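You operate a simulated robot arm through the tools that you are given. There is no shell and no other tool.

The job below is to be done with a simulated robot arm. You get a single attempt, and the scene is never put back.

## Task
Get the top of the desk ready for work. At the end: the blue tub from the top of the desk stands on top of the flat white box (marked "WIPES"); the orange bottle (marked "Balm") from the open part of the tool counter is on the top of the desk; the white jar (marked "Wipes") is on the top of the desk; the portion dial is turned to 2; whatever was shut is shut again. Leave all else as you found it, and nothing knocked over. Set down upright: white jar, orange bottle.

Only the result counts: the job must be done as asked and must still hold three seconds after the hand-in. Knocking over, shifting, dropping, spilling or breaking anything else fails it.

## Robot
A 7-joint arm with a two-finger parallel gripper, fixed in place. Base frame: the origin is on the floor under the middle of its stand, x ahead of it, y to its left, z up; the work surface is at about z = 880. Units: mm, degrees, N and s.
With the tool pointing down near the work surface it reaches from about 300 to 700 mm from the base axis. Its first joint turns from -66.0 to 66.0 degrees. Payload 1.57 kg.
The TCP is the grasp point between the finger pads, 30 mm short of the fingertips. In the tool frame z runs along the fingers and y along their closing line. Largest opening 110 mm; finger width 24, thickness 12; the body of the gripper, 48 by 112 mm, starts 78 mm behind the TCP.
Orientation is that of the tool frame in the base frame, as a unit quaternion [w, x, y, z]. With the fingers straight down and closing along the base's y, the tool's x points along the base's -x, its y along +y and its z along -z.

## Interface
- The arm moves only by the tool drive_tool. Its argument "steps" is a list of rows, each a list of 7 numbers: the shift along the base's x, y, z in m, then the turn, a rotation vector about the base's x, y, z in degrees, then the opening, from 0 (shut) to 1 (fully open). In form: [[dx, dy, dz, ax, ay, az, claw], ...]. A call has 1 to 20 rows; each row is the pose to reach, as a shift and turn from the pose commanded when the call began. A row lasts 0.2 s, in which the tool goes at most 50 mm and 8.6 degrees; a call with a longer step from one row to the next is refused whole, and so is a gripper value outside its range. Where a pose cannot be reached the arm comes as near as it can. A force on the tool above 40 N (or 10 N above the force at the start of the call, whichever is more), or a blocked arm, ends the call early, and 0.2 s more pass. Each finger travels about 108 mm/s and halts on what it meets, pressing with about 34 N; the grip force reading is that of the motor and also rises with nothing between the fingers. The clock runs only during rows and for 0.2 s after the last one: add rows that repeat a pose to give the fingers time. It gives the time, the measured TCP pose, the force on the tool (base axes), the opening and the grip force at its end, in the units of the frame above (readings bear some noise), with the torque about the TCP (base axes, N m) and any sound that the robot's microphone picked up.
- Cameras (640 x 400 px; columns grow to the right, rows downward): "scene" is fixed at [174.2, -404, 1393.9]; the picture's right is [0.66, -0.75, 0.00], its down [-0.50, -0.44, -0.75] and it looks along [0.56, 0.50, -0.67] (base axes); focal length 254 px, centre (320, 200). "wrist" rides on the gripper at [70, 16, -141] in the tool frame; the picture's right is [-0.23, 0.97, 0.00], its down [-0.86, -0.20, -0.48] and it looks along [-0.47, -0.11, 0.88] (tool axes); focal length 222 px, centre (320, 200). There is no depth. A picture from a camera that has moved, and an enlarged one, comes with that camera's place and axes in the base frame and with its lens.
- get_image(camera): a new picture of that camera. It takes no simulated time.
- close_up(camera, box): a new picture of the part [left, top, right, bottom] of that camera's present view, enlarged. It takes no simulated time.
- close_job(): hands the job in; it is judged then, once.

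Nothing tells you positions but the pictures and the camera data. Unless the task says otherwise, let go and move clear before handing in.

The tools are called after "Emit:" as name(argument=value, ...) on one line, values as JSON. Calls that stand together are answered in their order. drive_tool: Moves the arm, as the interface text tells. Its arguments: {"type":"object","properties":{"steps":{"type":"array","items":{"type":"array","items":{"type":"number"}}}},"required":["steps"]} The other tools are called the same way: get_image (camera) takes a picture; close_up (camera, box) takes an enlarged picture of a part of a camera's view; close_job () hands the job in.

At the start:

```text
time_s: 0.0
tcp_pos: [392.2, 45.5, 1196.3]
tcp_rot: [0.0, 0.0, 1.0, 0.0]
contact_force: [0.0, 0.6, -0.6]
torque: [-0.02, -0.03, -0.04]
gripper_width: 110.1
grip_force: 0.2
```

scene: 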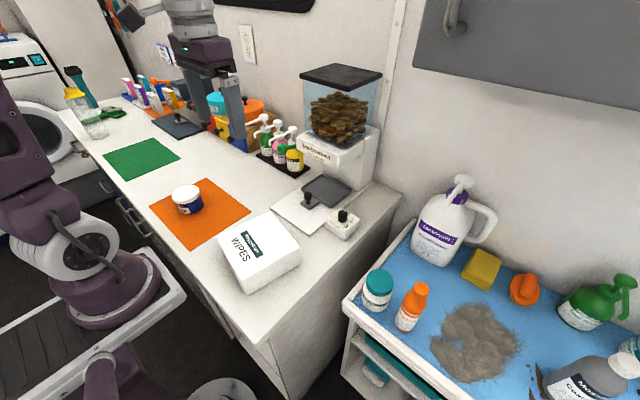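
wrist: 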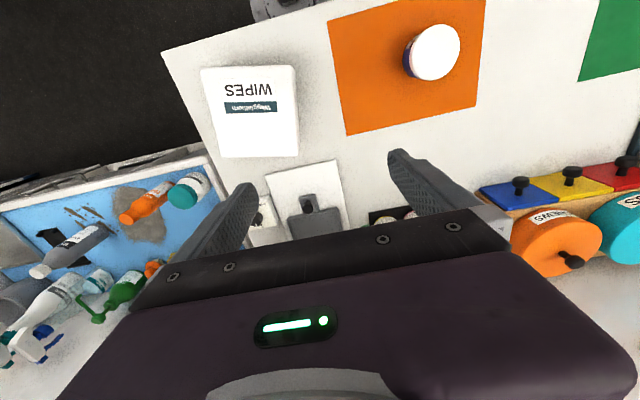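

I see the desk with an orange mat carrying a blue/white tub, the flat WIPES box, a dispenser with a dial box, and a blue-topped tool counter with a white/teal jar and an orange bottle. I'll look closer at each before moving.

Emit:
close_up(camera="scene", box=[140, 160, 320, 300])

Emit:
close_up(camera="scene", box=[250, 150, 400, 260])

Emit:
close_up(camera="scene", box=[330, 230, 480, 400])

Emit:
close_up(camera="scene", box=[440, 230, 640, 400])

Emit:
close_up(camera="scene", box=[50, 50, 250, 200])

Emit:
close_up(camera="wrist", box=[0, 150, 350, 380])

```text
2.86 times, centred on (230, 230) of scene
camera zoom: at [174.2, -404.0, 1393.9], right [0.66, -0.75, 0.0], down [-0.5, -0.44, -0.75], along [0.56, 0.5, -0.67], focal length 725 px, centre (577, 114)
```

zoom: 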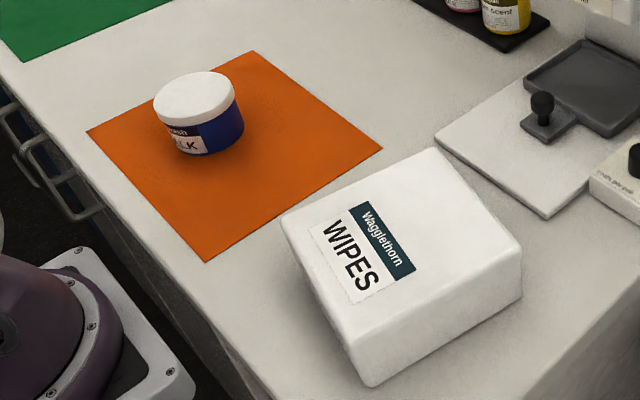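

```text
3.64 times, centred on (325, 205) of scene
camera zoom: at [174.2, -404.0, 1393.9], right [0.66, -0.75, 0.0], down [-0.5, -0.44, -0.75], along [0.56, 0.5, -0.67], focal length 923 px, centre (302, 182)
```

zoom: 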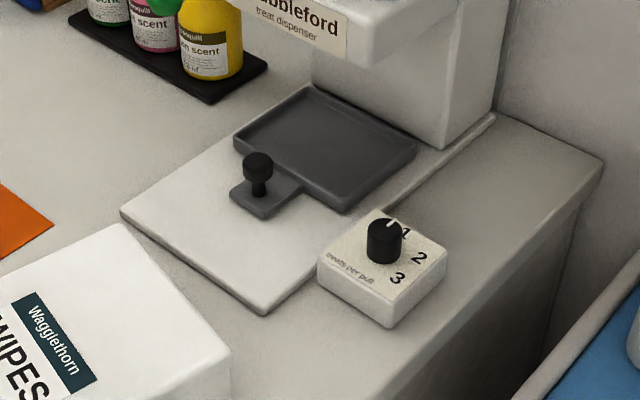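

```text
2.35 times, centred on (405, 315) of scene
camera zoom: at [174.2, -404.0, 1393.9], right [0.66, -0.75, 0.0], down [-0.5, -0.44, -0.75], along [0.56, 0.5, -0.67], focal length 597 px, centre (120, -71)
```

zoom: 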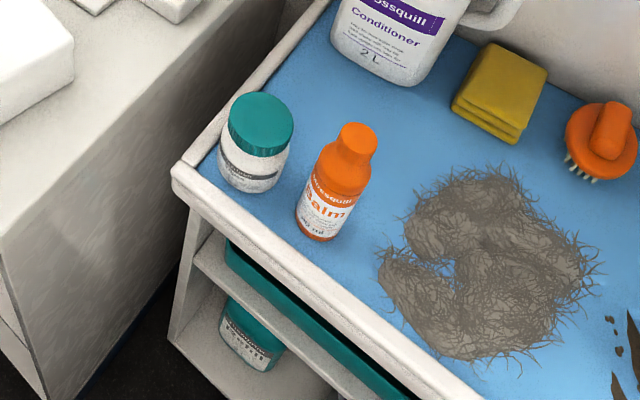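

```text
2.35 times, centred on (540, 315) of scene
camera zoom: at [174.2, -404.0, 1393.9], right [0.66, -0.75, 0.0], down [-0.5, -0.44, -0.75], along [0.56, 0.5, -0.67], focal length 597 px, centre (-198, -71)
```

zoom: 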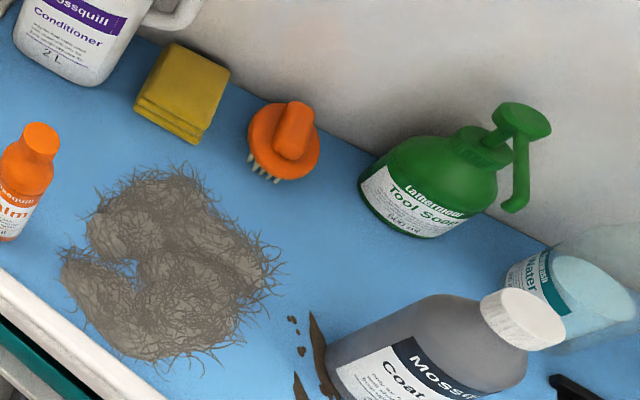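

```text
2.67 times, centred on (150, 125) of scene
camera zoom: at [174.2, -404.0, 1393.9], right [0.66, -0.75, 0.0], down [-0.5, -0.44, -0.75], along [0.56, 0.5, -0.67], focal length 677 px, centre (773, 400)
```

zoom: 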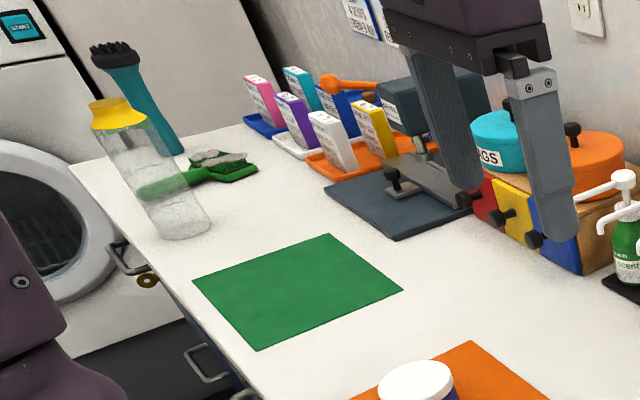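

```text
1.74 times, centred on (175, 265) of wrist
camera zoom: at [322.5, 60.2, 1337.9], right [0.23, 0.97, 0.0], down [0.86, -0.2, 0.48], along [0.47, -0.11, -0.88], focal length 386 px, centre (572, 87)
```

zoom: 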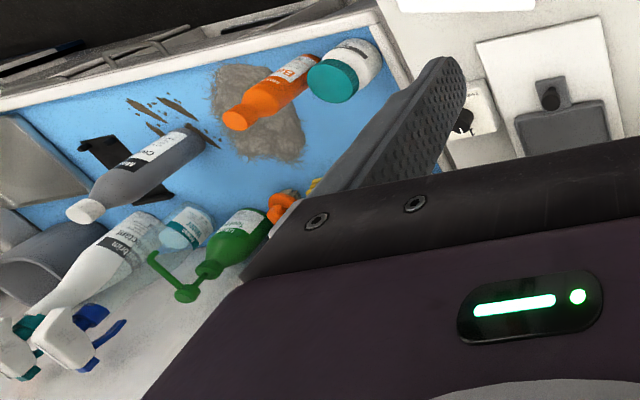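

The jar on the counter with a teal lid needs its label read, and I want to see the drawers and cabinets too. I'll zoom more tightly.

Emit:
close_up(camera="scene", box=[355, 260, 435, 340])

Emit:
close_up(camera="scene", box=[330, 310, 450, 400])

Emit:
close_up(camera="scene", box=[90, 170, 250, 340])

Emit:
close_up(camera="scene", box=[400, 0, 640, 150])

Emit:
close_up(camera="scene", box=[0, 20, 140, 220])

Emit:
close_up(camera="wrist", box=[0, 160, 130, 370])

Emit:
close_up(camera="wrist", box=[100, 160, 230, 240])

Emit:
close_up(camera="scene", box=[320, 200, 370, 245])

Emit:
close_up(camera="wrist", box=[380, 20, 480, 100])

```text
5.00 times, centred on (395, 300) of scene
camera zoom: at [174.2, -404.0, 1393.9], right [0.66, -0.75, 0.0], down [-0.5, -0.44, -0.75], along [0.56, 0.5, -0.67], focal length 1269 px, centre (-55, -300)
```

zoom: 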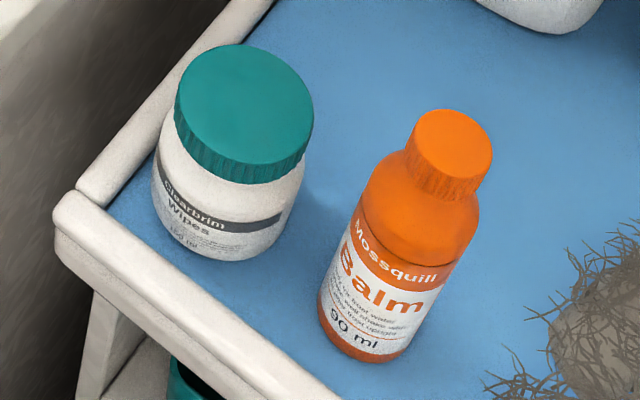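

```text
4.44 times, centred on (390, 355) of scene
camera zoom: at [174.2, -404.0, 1393.9], right [0.66, -0.75, 0.0], down [-0.5, -0.44, -0.75], along [0.56, 0.5, -0.67], focal length 1128 px, centre (9, -489)
```

zoom: 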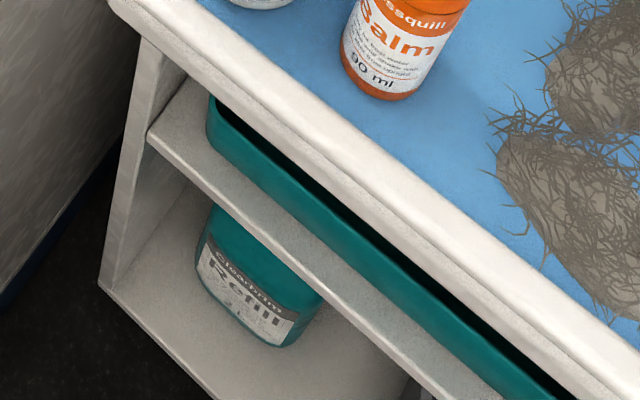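

```text
2.35 times, centred on (170, 255) of scene
camera zoom: at [174.2, -404.0, 1393.9], right [0.66, -0.75, 0.0], down [-0.5, -0.44, -0.75], along [0.56, 0.5, -0.67], focal length 597 px, centre (673, 71)
```

zoom: 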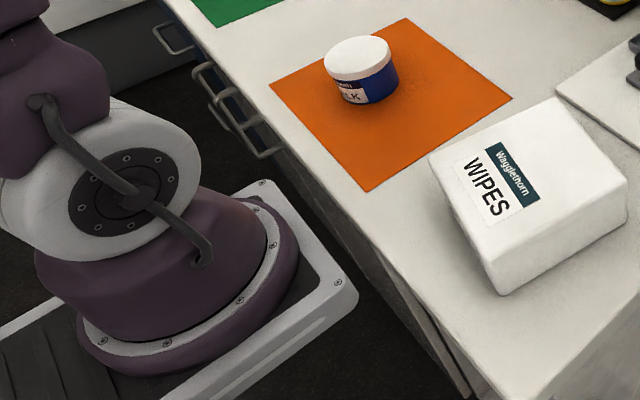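

```text
2.67 times, centred on (520, 75) of scene
camera zoom: at [174.2, -404.0, 1393.9], right [0.66, -0.75, 0.0], down [-0.5, -0.44, -0.75], along [0.56, 0.5, -0.67], focal length 677 px, centre (-213, 533)
```

zoom: 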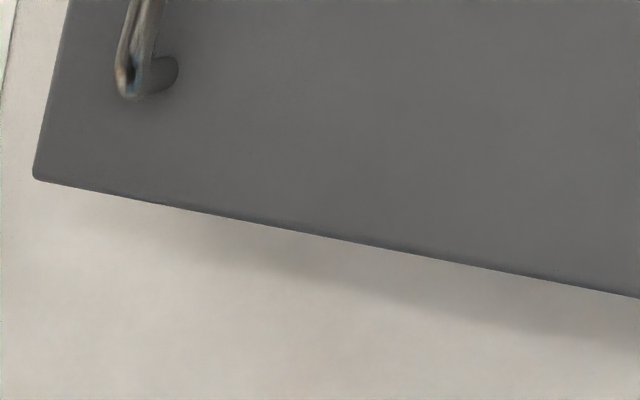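

```text
2.00 times, centred on (70, 120) of scene
camera zoom: at [174.2, -404.0, 1393.9], right [0.66, -0.75, 0.0], down [-0.5, -0.44, -0.75], along [0.56, 0.5, -0.67], focal length 508 px, centre (820, 360)
```

zoom: 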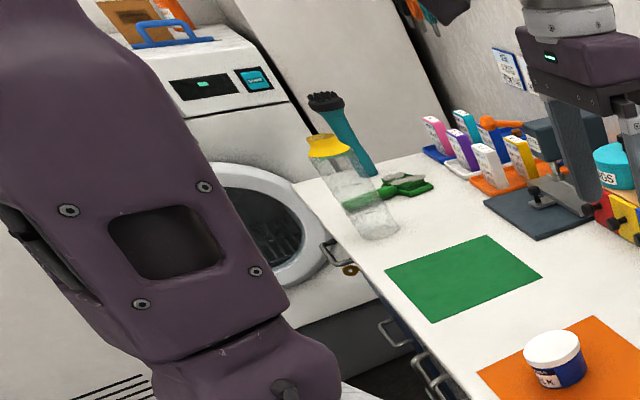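

```text
1.90 times, centred on (65, 265) of wrist
camera zoom: at [322.5, 60.2, 1337.9], right [0.23, 0.97, 0.0], down [0.86, -0.2, 0.48], along [0.47, -0.11, -0.88], focal length 423 px, centre (806, 76)
```

zoom: 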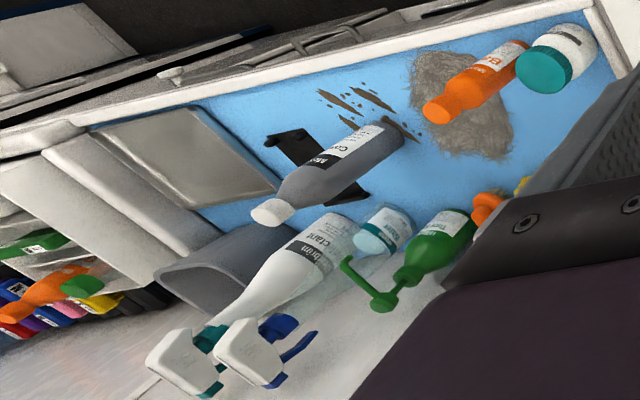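

```text
4.92 times, centred on (165, 200) of wrist
camera zoom: at [322.5, 60.2, 1337.9], right [0.23, 0.97, 0.0], down [0.86, -0.2, 0.48], along [0.47, -0.11, -0.88], focal length 1094 px, centre (1083, 200)
```

zoom: 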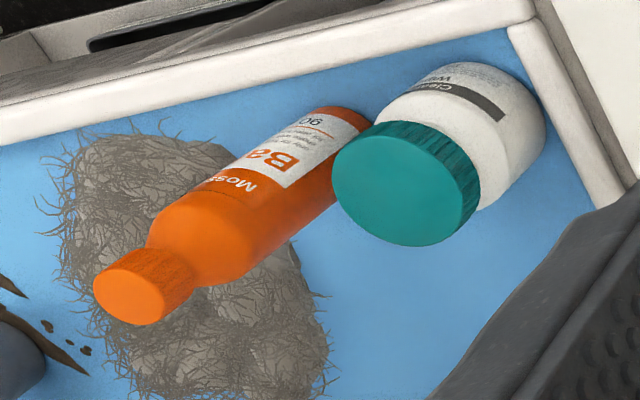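

```text
8.89 times, centred on (345, 222) of scene
camera zoom: at [174.2, -404.0, 1393.9], right [0.66, -0.75, 0.0], down [-0.5, -0.44, -0.75], along [0.56, 0.5, -0.67], focal length 2256 px, centre (98, 0)
```

zoom: 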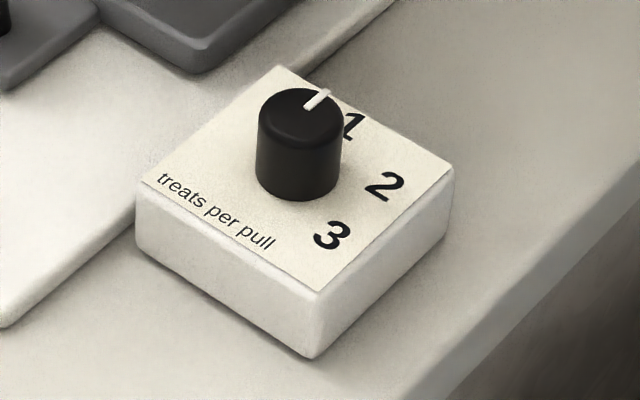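

```text
5.00 times, centred on (430, 60) of wrist
camera zoom: at [322.5, 60.2, 1337.9], right [0.23, 0.97, 0.0], down [0.86, -0.2, 0.48], along [0.47, -0.11, -0.88], focal length 1111 px, centre (-230, 900)
```

zoom: 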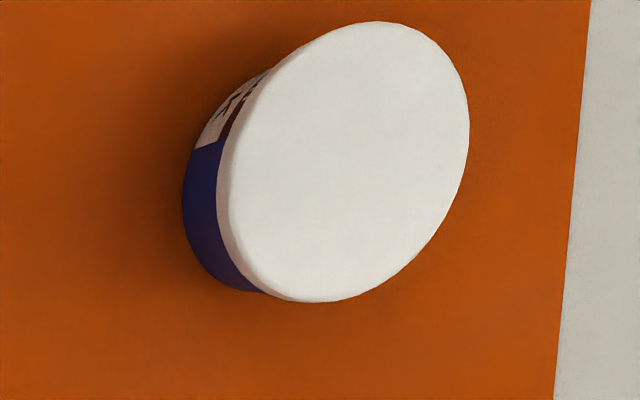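

The white "Wipes" jar (about x 482, y -305) and the orange Balm bottle (about 472, -385) both stand in the open on the blue counter, whose top is near z 811. The tub is near (329, 241) and the WIPES box is centred near (350, -62) with its top at about z 943. First I'll hover over the tub and check its position with the wrist camera.

Emit:
drive_tool(steps=[[-0.0105, 0.0326, -0.0243, 0, 0, 0, 1], [-0.021, 0.0652, -0.0487, 0, 0, 0, 1], [-0.0316, 0.0978, -0.073, 0, 0, 0, 1], [-0.0421, 0.1303, -0.0973, 0, 0, 0, 1], [-0.0527, 0.1629, -0.1217, 0, 0, 0, 1], [-0.0632, 0.1955, -0.146, 0, 0, 0, 1], [-0.0632, 0.1955, -0.146, 0, 0, 0, 1]])

Emit:
get_image(camera="wrist")

Emit:
get_image(camera="scene")

```text
time_s: 1.6
tcp_pos: [328.9, 241.9, 1051.1]
tcp_rot: [-0.001, 0.001, 1.0, 0.0]
contact_force: [-0.2, 0.4, -1.0]
torque: [-0.01, 0.0, 0.02]
gripper_width: 110.0
grip_force: 0.0
```

```text
taken
camera wrist: at [258.9, 256.8, 1191.5], right [0.23, 0.97, 0.0], down [0.85, -0.2, 0.48], along [0.47, -0.11, -0.88], focal length 222 px, centre (320, 200)
```

wrist: 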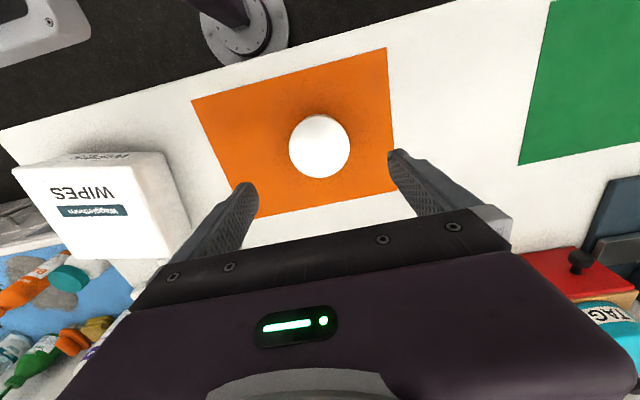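

```text
taken
```

scene: 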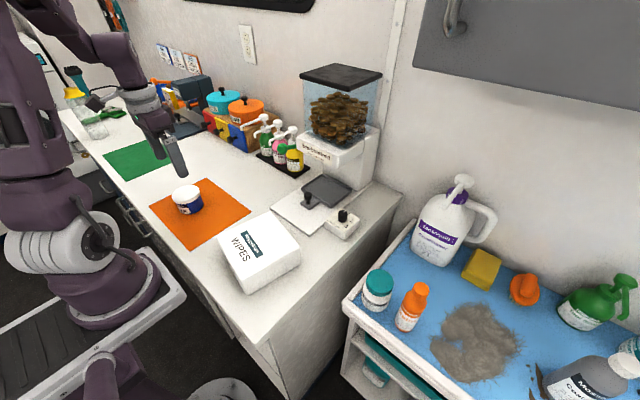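

The tub's lid centre comes out at about (326, 240), with a diameter near 71 mm and its top at about z 930. I'll lower around it with the fingertips just above the desk, then check before closing.

Emit:
drive_tool(steps=[[-0.003, -0.001, -0.04, 0, 0, 0, 1], [-0.003, -0.001, -0.08, 0, 0, 0, 1], [-0.003, -0.001, -0.11, 0, 0, 0, 1], [-0.003, -0.001, -0.1333, 0, 0, 0, 1], [-0.003, -0.001, -0.1333, 0, 0, 0, 1]])

Emit:
get_image(camera="wrist")

Emit:
close_up(camera="scene", box=[140, 120, 260, 230])

```text
time_s: 2.8
tcp_pos: [326.3, 238.4, 916.5]
tcp_rot: [0.001, 0.0, 1.0, 0.0]
contact_force: [0.8, -0.3, -0.1]
torque: [0.02, -0.01, 0.0]
gripper_width: 110.2
grip_force: 0.0
```

```text
taken
camera wrist: at [256.0, 254.4, 1058.9], right [0.23, 0.97, 0.0], down [0.85, -0.2, 0.48], along [0.47, -0.11, -0.88], focal length 222 px, centre (320, 200)
```

wrist: 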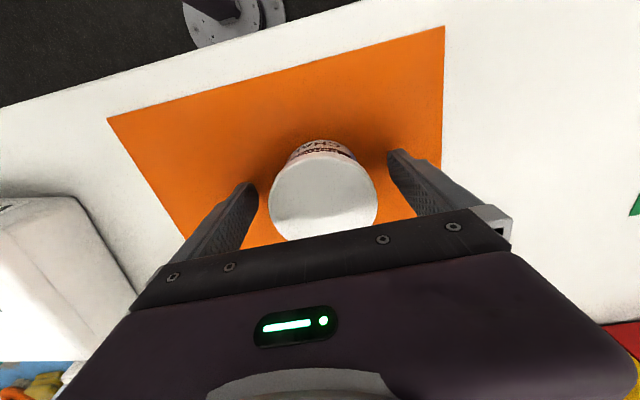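

```text
3.64 times, centred on (200, 175) of scene
camera zoom: at [174.2, -404.0, 1393.9], right [0.66, -0.75, 0.0], down [-0.5, -0.44, -0.75], along [0.56, 0.5, -0.67], focal length 923 px, centre (756, 291)
```

zoom: 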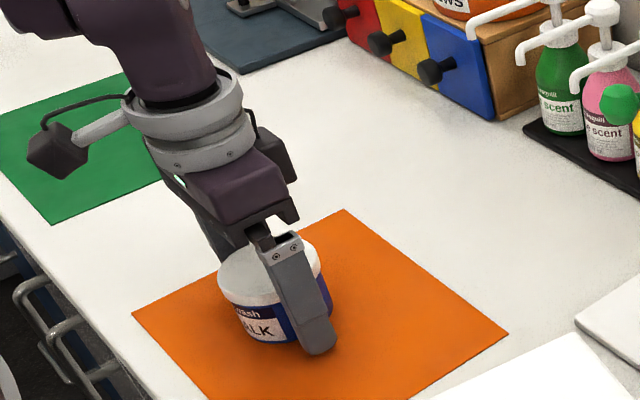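

The tub sits centred between the fingers, so I'll close on it and read the grip.

Emit:
drive_tool(steps=[[0, 0, 0, 0, 0, 0, 0.55], [0, 0, 0, 0, 0, 0, 0.3], [0, 0, 0, 0, 0, 0, 0.3], [0, 0, 0, 0, 0, 0, 0.3]])

```text
time_s: 3.8
tcp_pos: [325.0, 239.0, 917.5]
tcp_rot: [0.0, 0.0, 1.0, 0.0]
contact_force: [0.4, 0.3, 1.0]
torque: [0.0, -0.03, 0.02]
gripper_width: 70.3
grip_force: 33.9
```

Grip holds at 70 mm. I'll lift and carry the tub to hover above the WIPES box.

Emit:
drive_tool(steps=[[0, 0, 0.02, 0, 0, 0, 0.3], [0, 0, 0.06, 0, 0, 0, 0.3], [0, 0, 0.1, 0, 0, 0, 0.3], [0, 0, 0.14, 0, 0, 0, 0.3], [0.002, -0.025, 0.15, 0, 0, 0, 0.3], [0.005, -0.065, 0.15, 0, 0, 0, 0.3], [0.008, -0.105, 0.15, 0, 0, 0, 0.3], [0.011, -0.145, 0.15, 0, 0, 0, 0.3], [0.014, -0.185, 0.15, 0, 0, 0, 0.3], [0.018, -0.225, 0.15, 0, 0, 0, 0.3], [0.022, -0.265, 0.15, 0, 0, 0, 0.3], [0.024, -0.29, 0.15, 0, 0, 0, 0.3], [0.024, -0.302, 0.15, 0, 0, 0, 0.3], [0.024, -0.302, 0.15, 0, 0, 0, 0.3]])

Emit:
get_image(camera="wrist")

Emit:
get_image(camera="scene")

```text
time_s: 6.8
tcp_pos: [350.0, -64.2, 1067.4]
tcp_rot: [0.0, 0.0, 1.0, 0.0]
contact_force: [0.1, 0.8, -1.4]
torque: [-0.01, 0.02, 0.0]
gripper_width: 70.2
grip_force: 34.4
```

```text
taken
camera wrist: at [280.7, -49.2, 1209.9], right [0.23, 0.97, 0.0], down [0.85, -0.2, 0.48], along [0.47, -0.11, -0.88], focal length 222 px, centre (320, 200)
```

wrist: 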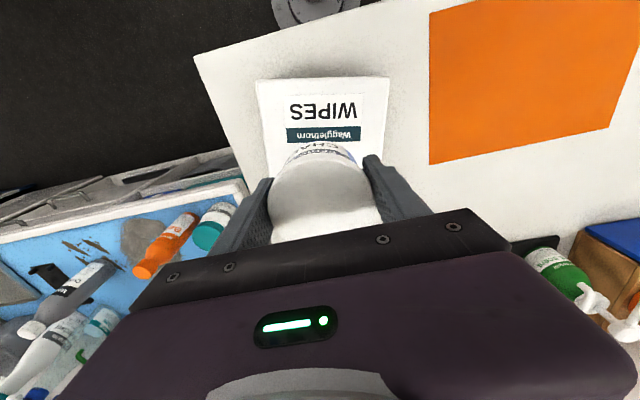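

```text
taken
```

scene: 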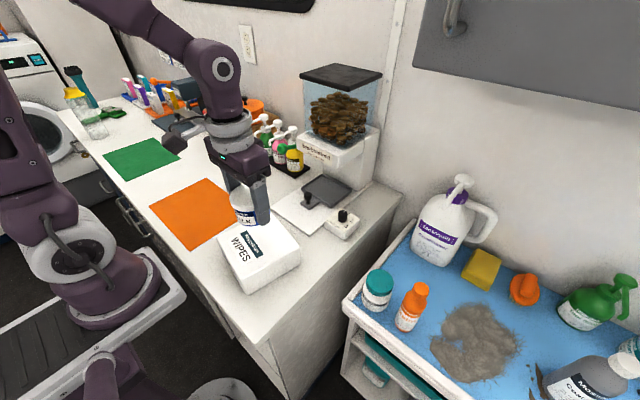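

The tub is centred over the box. I'll lower it to just above the box top and check the gap.

Emit:
drive_tool(steps=[[0, 0.002, -0.03, 0, 0, 0, 0.3], [0, 0.002, -0.06, 0, 0, 0, 0.3], [0, 0.002, -0.077, 0, 0, 0, 0.3], [0, 0.002, -0.077, 0, 0, 0, 0.3]])

Emit:
close_up(camera="scene", box=[200, 170, 320, 300])

```text
time_s: 7.8
tcp_pos: [349.6, -61.5, 990.4]
tcp_rot: [0.0, 0.0, 1.0, 0.0]
contact_force: [-0.4, 0.8, -0.5]
torque: [0.02, 0.03, -0.03]
gripper_width: 70.3
grip_force: 34.6
```

```text
3.08 times, centred on (260, 235) of scene
camera zoom: at [174.2, -404.0, 1393.9], right [0.66, -0.75, 0.0], down [-0.5, -0.44, -0.75], along [0.56, 0.5, -0.67], focal length 781 px, centre (505, 92)
```

zoom: 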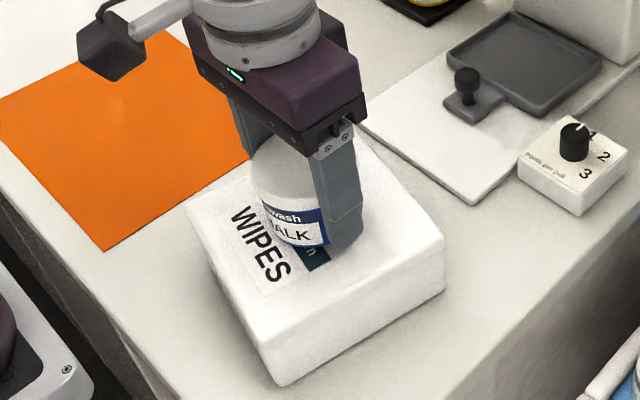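

The tub is just above the box. I'll step down gently and watch the force.

Emit:
drive_tool(steps=[[0, 0, -0.002, 0, 0, 0, 0.3], [0, 0, -0.004, 0, 0, 0, 0.3], [0, 0, -0.006, 0, 0, 0, 0.3]])

```text
time_s: 8.6
tcp_pos: [350.2, -61.3, 985.3]
tcp_rot: [0.001, 0.0, 1.0, 0.0]
contact_force: [0.2, -2.7, 29.2]
torque: [-0.03, -0.21, -0.08]
gripper_width: 70.4
grip_force: 34.3
```

Contact is made, with 29 N of force. I'll back off slightly and open the fingers.

Emit:
drive_tool(steps=[[0, 0, 0.001, 0, 0, 0, 0.3], [0, 0, 0.001, 0, 0, 0, 0.3]])

```text
time_s: 9.2
tcp_pos: [350.0, -60.6, 984.9]
tcp_rot: [0.001, 0.001, 1.0, 0.0]
contact_force: [3.2, -0.8, 6.5]
torque: [0.09, -0.35, -0.04]
gripper_width: 70.0
grip_force: 34.2
```

Emit:
drive_tool(steps=[[0, 0, 0, 0, 0, 0, 0.7], [0, 0, 0, 0, 0, 0, 0.85], [0, 0, 0, 0, 0, 0, 0.95], [0, 0, 0.0, 0, 0, 0, 0.95]])

Emit:
get_image(camera="wrist")

Emit:
close_up(camera="scene", box=[200, 170, 320, 300])

```text
time_s: 10.2
tcp_pos: [350.0, -62.7, 984.8]
tcp_rot: [0.0, 0.001, 1.0, 0.0]
contact_force: [-0.3, -0.1, -0.1]
torque: [0.02, 0.01, -0.02]
gripper_width: 104.6
grip_force: 0.1
```

```text
taken
camera wrist: at [280.1, -45.7, 1126.8], right [0.23, 0.97, 0.0], down [0.86, -0.2, 0.48], along [0.47, -0.11, -0.88], focal length 222 px, centre (320, 200)
```

wrist: 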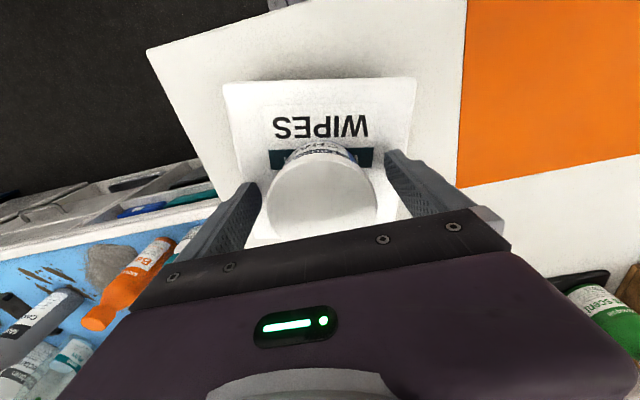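

```text
3.08 times, centred on (260, 235) of scene
camera zoom: at [174.2, -404.0, 1393.9], right [0.66, -0.75, 0.0], down [-0.5, -0.44, -0.75], along [0.56, 0.5, -0.67], focal length 781 px, centre (505, 92)
```

zoom: 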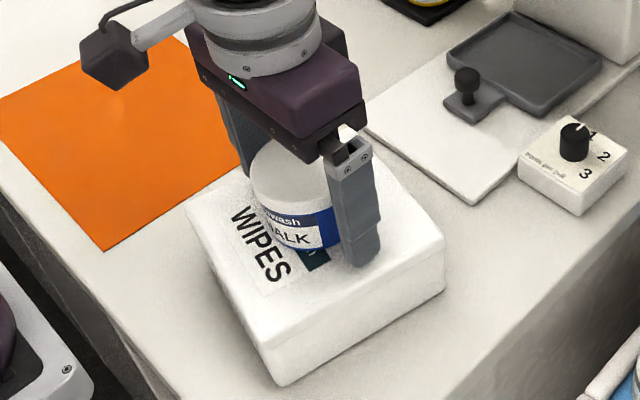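

The tub stands on the box. I'll rise straight up, then move over toward the dial to view it from above.

Emit:
drive_tool(steps=[[0, 0, 0.03, 0, 0, 0, 0.95], [0, 0, 0.07, 0, 0, 0, 0.95], [0, 0, 0.11, 0, 0, 0, 0.95], [0.02, -0.01, 0.14, 0, 0, 0, 0.8], [0.06, -0.025, 0.14, 0, 0, 0, 0.6], [0.1, -0.04, 0.14, 0, 0, 0, 0.6], [0.14, -0.055, 0.13, 0, 0, 0, 0.6], [0.17, -0.068, 0.12, 0, 0, 0, 0.6], [0.18, -0.072, 0.11, 0, 0, 0, 0.6], [0.18, -0.072, 0.11, 0, 0, 0, 0.6]])

Emit:
get_image(camera="wrist")

Emit:
get_image(camera="scene")

```text
time_s: 12.4
tcp_pos: [531.2, -133.6, 1094.0]
tcp_rot: [0.0, -0.001, 1.0, 0.0]
contact_force: [0.2, -0.3, -0.1]
torque: [0.01, 0.01, 0.0]
gripper_width: 65.7
grip_force: 0.1
```

```text
taken
camera wrist: at [461.7, -117.5, 1236.2], right [0.23, 0.97, 0.0], down [0.85, -0.2, 0.48], along [0.47, -0.11, -0.88], focal length 222 px, centre (320, 200)
```

wrist: 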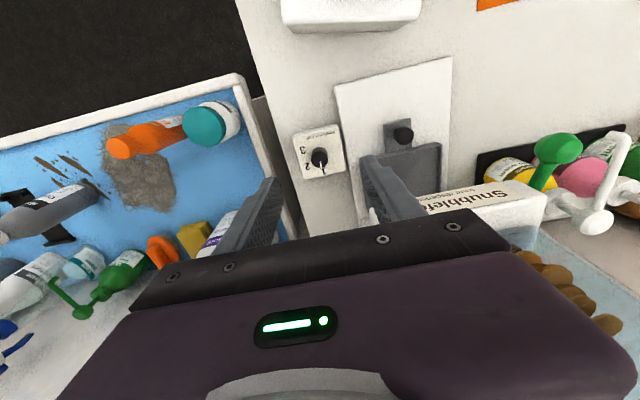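

```text
taken
```

scene: 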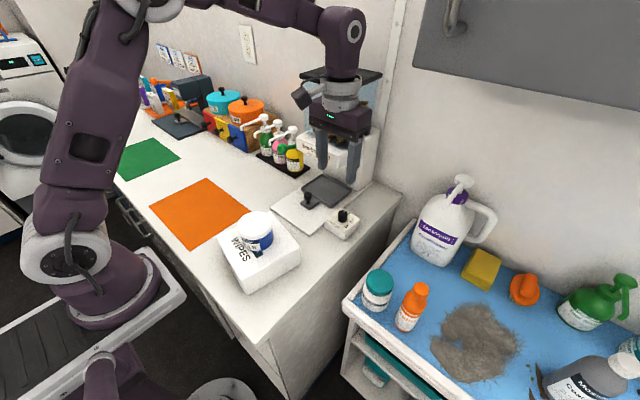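

Emit:
close_up(camera="wrist", box=[280, 115, 360, 185])

Emit:
close_up(camera="wrist", box=[0, 60, 300, 260])

Emit:
close_up(camera="scene", box=[220, 190, 310, 300])

Emit:
close_up(camera="wrist", box=[330, 60, 640, 260])

```text
5.71 times, centred on (320, 150) of wrist
camera zoom: at [461.7, -117.5, 1236.2], right [0.23, 0.97, 0.0], down [0.85, -0.2, 0.48], along [0.47, -0.11, -0.88], focal length 1269 px, centre (320, 486)
```

zoom: 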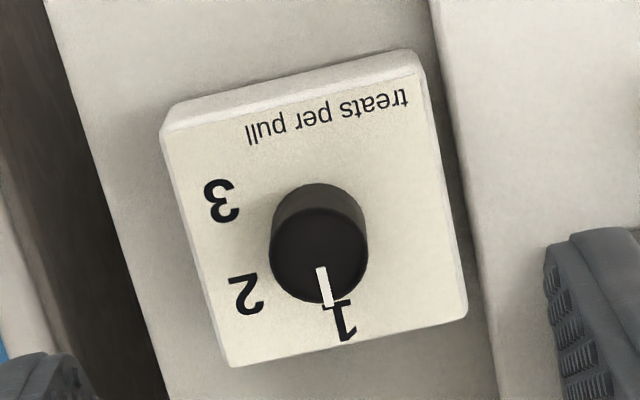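

```text
2.00 times, centred on (150, 160) of wrist
camera zoom: at [461.7, -117.5, 1236.2], right [0.23, 0.97, 0.0], down [0.85, -0.2, 0.48], along [0.47, -0.11, -0.88], focal length 444 px, centre (660, 280)
```

zoom: 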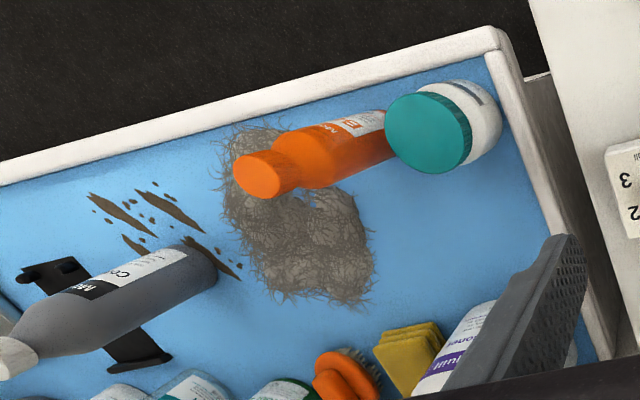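

```text
3.64 times, centred on (265, 245) of scene
camera zoom: at [174.2, -404.0, 1393.9], right [0.66, -0.75, 0.0], down [-0.5, -0.44, -0.75], along [0.56, 0.5, -0.67], focal length 923 px, centre (520, 36)
```

zoom: 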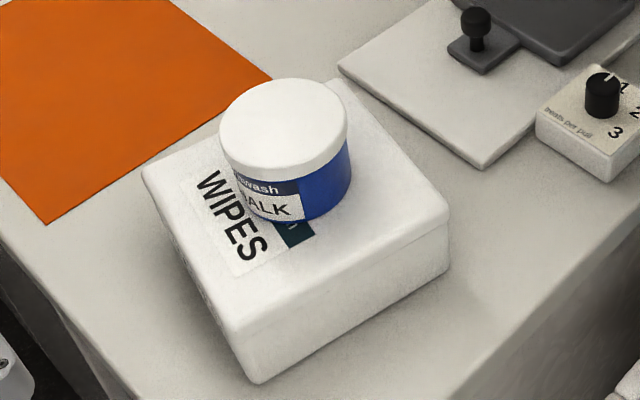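

```text
2.00 times, centred on (485, 160) of wrist
camera zoom: at [461.7, -117.5, 1236.2], right [0.23, 0.97, 0.0], down [0.85, -0.2, 0.48], along [0.47, -0.11, -0.88], focal length 444 px, centre (-10, 280)
```

zoom: 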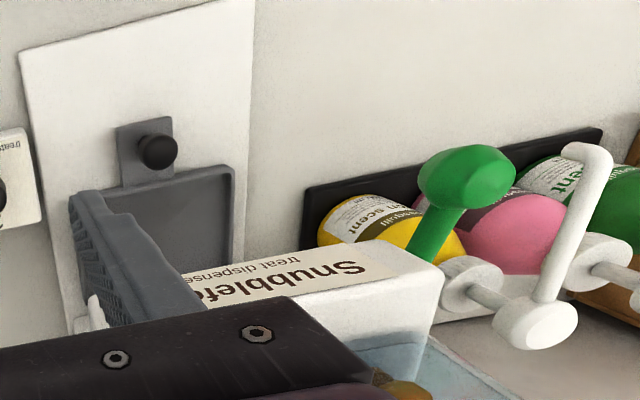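

The pointer is at 1, along +x; 2 lies about 60° clockwise seen from above, and the knob's centre is near (560, -140) with its top at about z 937. I'll pre-turn the hand +30°, hover over the knob and check alignment.

Emit:
drive_tool(steps=[[0.01, -0.003, -0.02, 0, 0, 7.5, 0.5], [0.02, -0.006, -0.04, 0, 0, 15, 0.5], [0.03, -0.008, -0.06, 0, 0, 22.5, 0.5], [0.03, -0.008, -0.08, 0, 0, 30, 0.5], [0.03, -0.008, -0.1, 0, 0, 30, 0.5], [0.03, -0.008, -0.1, 0, 0, 30, 0.5]])

Emit:
get_image(camera="wrist")

Emit:
close_up(camera="scene", box=[260, 120, 400, 260])

```text
time_s: 13.8
tcp_pos: [561.5, -141.5, 993.9]
tcp_rot: [0.0, -0.259, 0.966, 0.0]
contact_force: [-0.3, -0.2, -0.4]
torque: [-0.04, 0.0, 0.0]
gripper_width: 54.7
grip_force: 0.1
```

```text
taken
camera wrist: at [492.2, -162.5, 1135.4], right [-0.29, 0.96, 0.0], down [0.84, 0.26, 0.48], along [0.46, 0.14, -0.88], focal length 222 px, centre (320, 200)
```

wrist: 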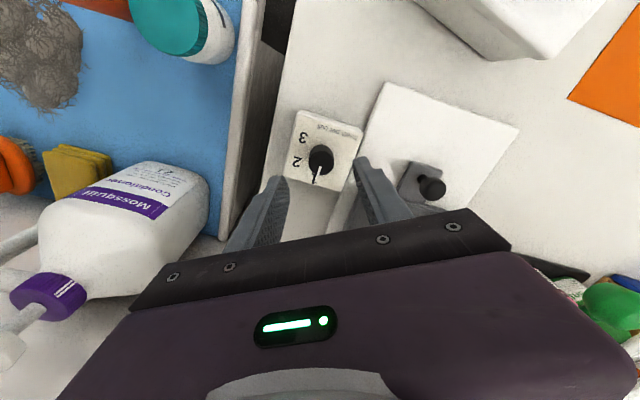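

```text
2.86 times, centred on (330, 190) of scene
camera zoom: at [174.2, -404.0, 1393.9], right [0.66, -0.75, 0.0], down [-0.5, -0.44, -0.75], along [0.56, 0.5, -0.67], focal length 725 px, centre (291, 229)
```

zoom: 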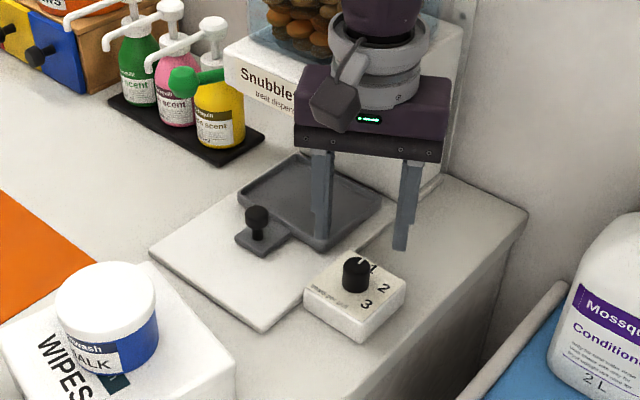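

Emit:
close_up(camera="wrist", box=[280, 100, 380, 200])

```text
4.00 times, centred on (330, 150) of wrist
camera zoom: at [492.2, -162.5, 1135.4], right [-0.29, 0.96, 0.0], down [0.84, 0.26, 0.48], along [0.46, 0.14, -0.88], focal length 888 px, centre (280, 400)
```

zoom: 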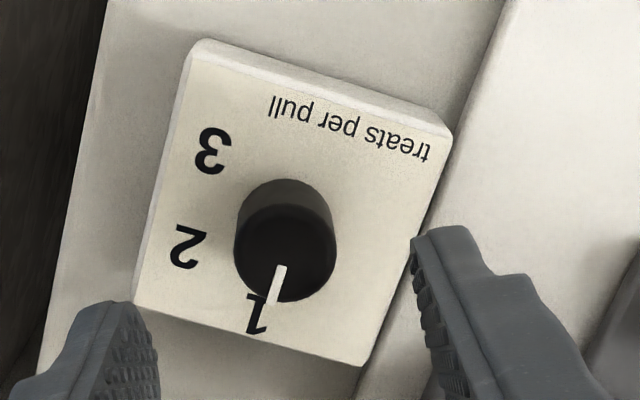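

The knob's centre comes out at about (559, -141), between the fingers. I'll lower with the tips kept above the dial box, then close gently.

Emit:
drive_tool(steps=[[-0.001, -0.0005, -0.025, 0, 0, 0, 0.5], [-0.001, -0.0005, -0.045, 0, 0, 0, 0.5], [-0.001, -0.0005, -0.049, 0, 0, 0, 0.5], [-0.001, -0.0005, -0.049, 0, 0, 0, 0.5]])

Emit:
get_image(camera="wrist")

Emit:
close_up(camera="scene", box=[290, 160, 390, 260])

```text
time_s: 14.8
tcp_pos: [559.4, -141.4, 944.4]
tcp_rot: [0.001, -0.259, 0.966, 0.0]
contact_force: [-0.8, -0.9, -0.4]
torque: [0.02, -0.01, 0.01]
gripper_width: 55.0
grip_force: 0.1
```

```text
taken
camera wrist: at [490.9, -163.4, 1087.2], right [-0.29, 0.96, 0.0], down [0.84, 0.25, 0.48], along [0.46, 0.14, -0.88], focal length 222 px, centre (320, 200)
```

wrist: 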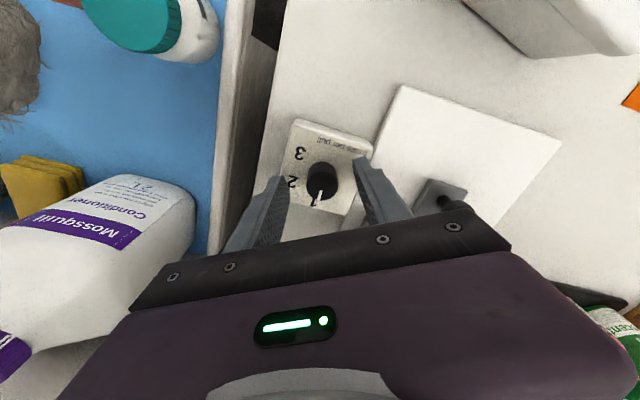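

```text
4.00 times, centred on (340, 210) of scene
camera zoom: at [174.2, -404.0, 1393.9], right [0.66, -0.75, 0.0], down [-0.5, -0.44, -0.75], along [0.56, 0.5, -0.67], focal length 1015 px, centre (240, 160)
```

zoom: 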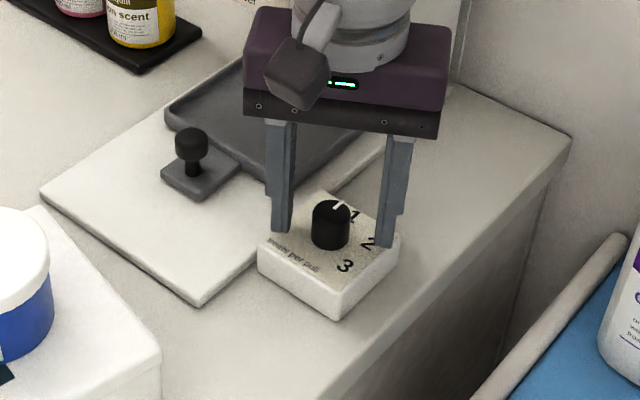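

Emit:
close_up(camera="wrist", box=[270, 120, 390, 240])

```text
3.33 times, centred on (330, 180) of wrist
camera zoom: at [490.9, -163.4, 1087.2], right [-0.29, 0.96, 0.0], down [0.84, 0.25, 0.48], along [0.46, 0.14, -0.88], focal length 740 px, centre (287, 267)
```

zoom: 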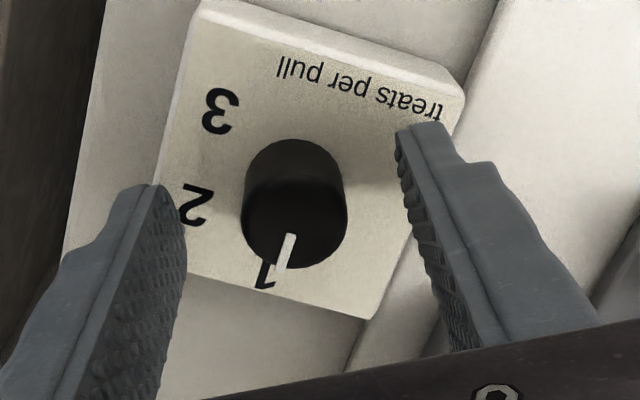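

Emit:
drive_tool(steps=[[-0.001, 0, 0, 0, 0, 0, 0.3], [-0.001, 0, 0, 0, 0, 0, 0.15], [-0.001, 0, 0, 0, 0, 0, 0.1], [-0.001, 0, 0, 0, 0, 0, 0.1]])

```text
time_s: 15.8
tcp_pos: [559.8, -140.4, 946.3]
tcp_rot: [0.0, -0.259, 0.966, 0.001]
contact_force: [-2.9, 5.3, 1.2]
torque: [0.1, 0.19, 0.01]
gripper_width: 24.2
grip_force: 36.2
```

Gripped at 24 mm with little side load. I'll turn the knob 60° clockwise in small steps.

Emit:
drive_tool(steps=[[-0.001, 0.001, 0, 0, 0, -7.5, 0.1], [-0.001, 0.001, 0, 0, 0, -15, 0.1], [-0.001, 0.001, 0, 0, 0, -22.5, 0.1], [-0.001, 0.001, 0, 0, 0, -30, 0.1], [-0.001, 0.001, 0, 0, 0, -37.5, 0.1], [-0.001, 0.001, 0, 0, 0, -45, 0.1], [-0.001, 0.001, 0, 0, 0, -52.5, 0.1], [-0.001, 0.001, 0, 0, 0, -60, 0.1], [-0.001, 0.001, 0, 0, 0, -60, 0.1]])

Emit:
close_up(camera="wrist", box=[250, 110, 390, 240])

Emit:
close_up(camera="scene", box=[300, 170, 390, 250])

```text
time_s: 17.2
tcp_pos: [552.1, -137.6, 947.2]
tcp_rot: [-0.008, 0.114, 0.993, 0.001]
contact_force: [-23.5, 5.8, 14.1]
torque: [0.09, -3.48, 1.37]
gripper_width: 24.4
grip_force: 7.4
stopped in row 7: the force on the tool passed its limit at 57 N (the readings are from after the stop); the commanded pose is now the measured one
```

```text
3.08 times, centred on (320, 175) of wrist
camera zoom: at [489.8, -107.8, 1088.8], right [0.44, 0.9, 0.0], down [0.79, -0.39, 0.47], along [0.42, -0.21, -0.89], focal length 684 px, centre (320, 277)
```

zoom: 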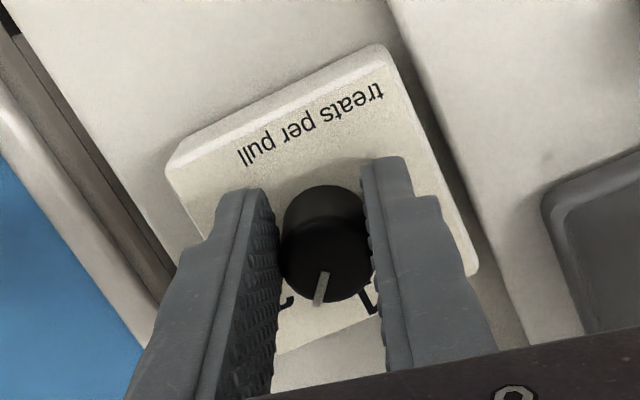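

```text
5.00 times, centred on (345, 210) of scene
camera zoom: at [173.2, -403.8, 1394.1], right [0.66, -0.75, 0.0], down [-0.5, -0.44, -0.75], along [0.56, 0.49, -0.67], focal length 1269 px, centre (195, 150)
```

zoom: 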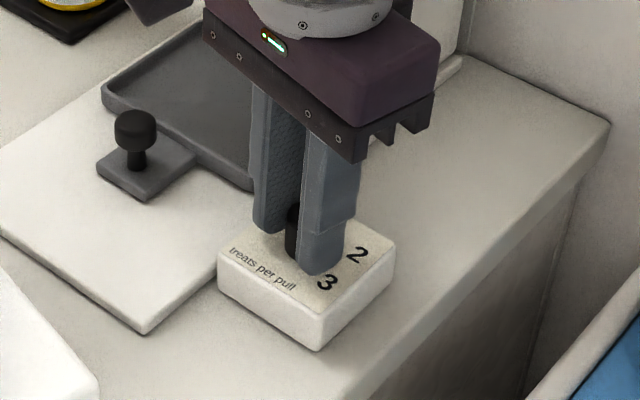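

The turn stopped part-way at about 43°, and the torque suggests something pressed on the hand well above the fingers, possibly the dispenser's overhang. I'll look before doing anything else.

Emit:
get_image(camera="scene")

Emit:
close_up(camera="scene", box=[270, 50, 410, 200])

Emit:
get_image(camera="wrist")

```text
taken
```

scene: 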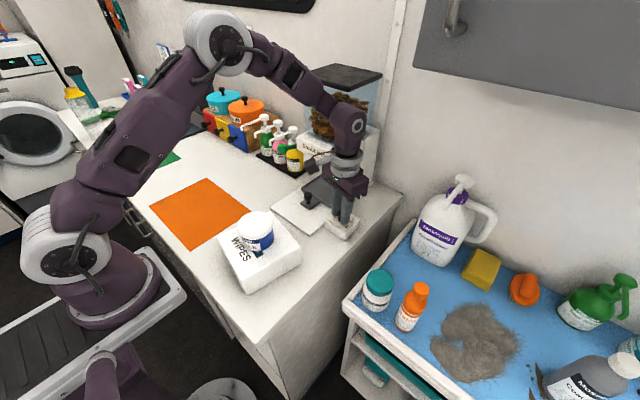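

```text
2.67 times, centred on (340, 125) of scene
camera zoom: at [173.2, -403.8, 1394.1], right [0.66, -0.75, 0.0], down [-0.5, -0.44, -0.75], along [0.56, 0.49, -0.67], focal length 677 px, centre (267, 400)
```

zoom: 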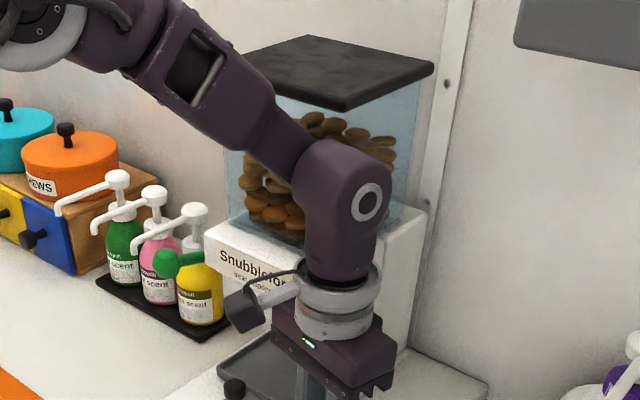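

```text
taken
camera wrist: at [489.8, -107.8, 1088.8], right [0.44, 0.9, 0.0], down [0.79, -0.39, 0.47], along [0.42, -0.21, -0.89], focal length 222 px, centre (320, 200)
```

wrist: 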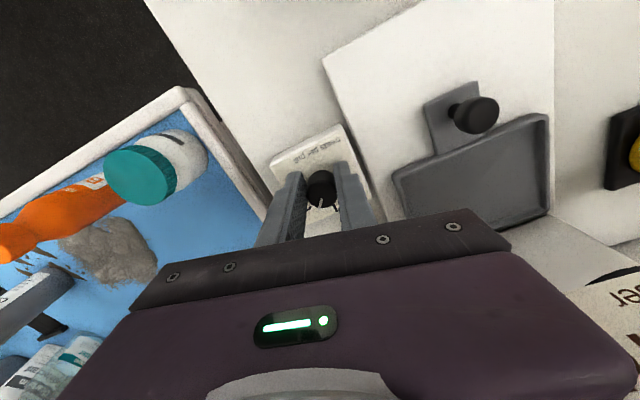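

The hand's corner has touched the treat dispenser's overhang, which sticks out farther toward me than I'd reckoned (to x ≈ 590, y > -95, z ≈ 1050-1080). The pointer has moved to about -40°, so I'll let go of the knob, slide the hand away from the overhang, turn it back and rise.

Emit:
drive_tool(steps=[[0, 0, 0, 0, 0, 0, 0.35], [0, 0, 0, 0, 0, 0, 0.55], [0, 0, 0, 0, 0, 0, 0.55], [-0.006, 0, 0, 0, 0, 0, 0.55], [-0.014, 0, 0, 0, 0, 0, 0.55], [-0.014, 0, 0, 0, 0, 0, 0.55]])

```text
time_s: 18.6
tcp_pos: [539.8, -139.2, 945.8]
tcp_rot: [-0.006, 0.116, 0.993, 0.0]
contact_force: [0.3, -0.2, 0.1]
torque: [0.0, 0.0, -0.01]
gripper_width: 60.7
grip_force: 0.0
```

The hand is free and nothing presses on it. I'll rise and turn back to +30°, removing the slight tilt, then inspect the dial and dispenser.

Emit:
drive_tool(steps=[[-0.005, 0, 0.025, 0, 0, 0, 0.55], [-0.01, 0, 0.05, 0.03, -0.12, 7.23, 0.55], [-0.01, 0, 0.08, 0.06, -0.23, 14.47, 0.55], [-0.01, 0, 0.11, 0.1, -0.34, 21.7, 0.55], [-0.01, 0, 0.13, 0.13, -0.45, 28.9, 0.55], [-0.01, 0, 0.13, 0.16, -0.57, 36.2, 0.55], [-0.01, 0, 0.13, 0.19, -0.68, 43.4, 0.55], [-0.01, 0, 0.13, 0.19, -0.68, 43.4, 0.55]])

Emit:
get_image(camera="wrist")

Emit:
get_image(camera="scene")

Emit:
close_up(camera="scene", box=[320, 200, 370, 245])

Emit:
close_up(camera="scene", box=[250, 50, 400, 220])

```text
time_s: 20.4
tcp_pos: [528.7, -138.7, 1077.1]
tcp_rot: [-0.002, -0.261, 0.965, 0.0]
contact_force: [-0.3, 0.1, 0.7]
torque: [-0.05, 0.01, -0.03]
gripper_width: 60.9
grip_force: 0.0
```

```text
taken
camera wrist: at [460.8, -160.8, 1217.2], right [-0.29, 0.96, 0.0], down [0.84, 0.26, 0.48], along [0.46, 0.14, -0.88], focal length 222 px, centre (320, 200)
```

wrist: 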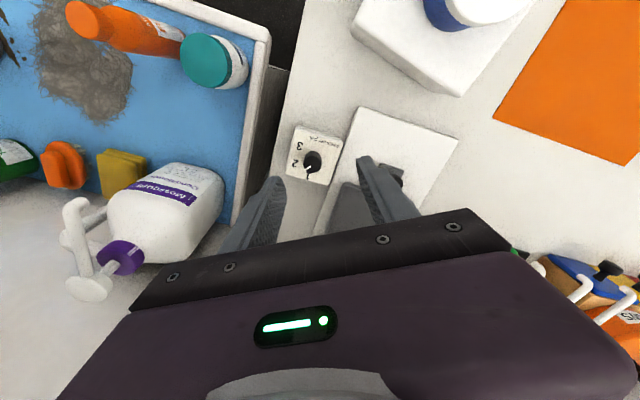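

```text
taken
```

scene: 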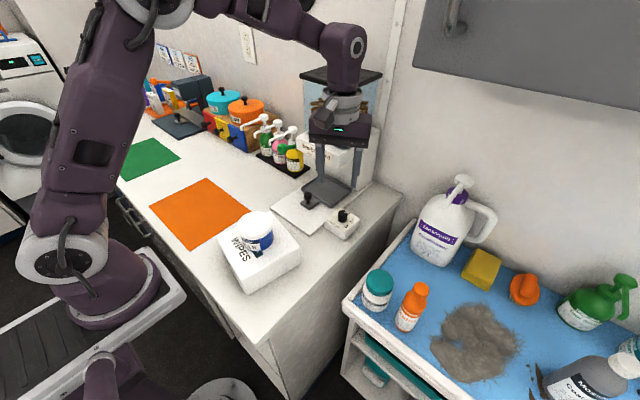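

```text
8.89 times, centred on (345, 222) of scene
camera zoom: at [174.2, -404.0, 1393.9], right [0.66, -0.75, 0.0], down [-0.5, -0.44, -0.75], along [0.56, 0.5, -0.67], focal length 2256 px, centre (98, 0)
```

zoom: 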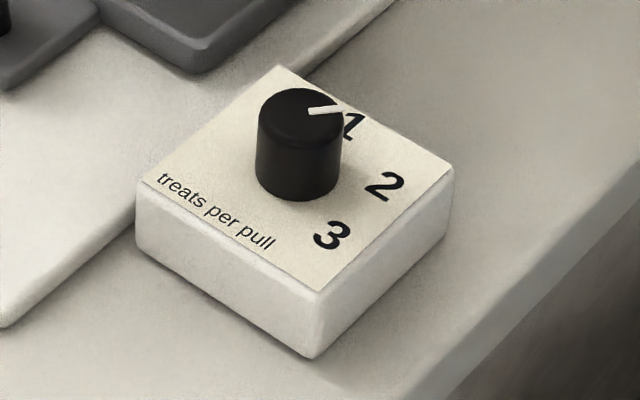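

```text
2.35 times, centred on (325, 135) of scene
camera zoom: at [174.2, -404.0, 1393.9], right [0.66, -0.75, 0.0], down [-0.5, -0.44, -0.75], along [0.56, 0.5, -0.67], focal length 597 px, centre (308, 353)
```

zoom: 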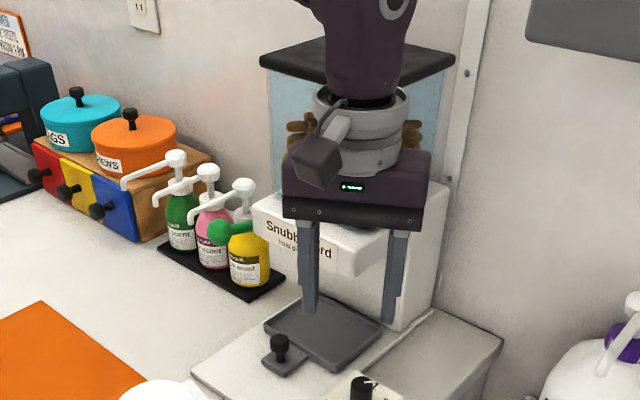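

The dial box hasn't shifted and the pointer is now at about -36°. I'll zoom in on the dial from the wrist for an accurate angle.

Emit:
close_up(camera="wrist", box=[280, 115, 350, 190])

Emit:
close_up(camera="scene", box=[250, 150, 400, 260])

```text
5.33 times, centred on (315, 152) of wrist
camera zoom: at [460.8, -160.8, 1217.2], right [-0.29, 0.96, 0.0], down [0.84, 0.26, 0.48], along [0.46, 0.14, -0.88], focal length 1185 px, centre (347, 453)
```

zoom: 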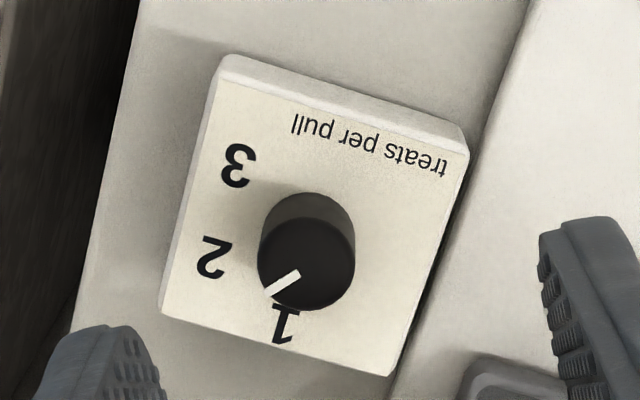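

```text
3.64 times, centred on (325, 205) of scene
camera zoom: at [174.2, -404.0, 1393.9], right [0.66, -0.75, 0.0], down [-0.5, -0.44, -0.75], along [0.56, 0.5, -0.67], focal length 923 px, centre (302, 182)
```

zoom: 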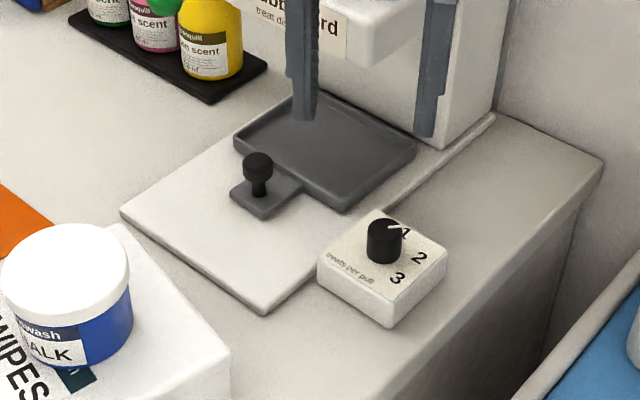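

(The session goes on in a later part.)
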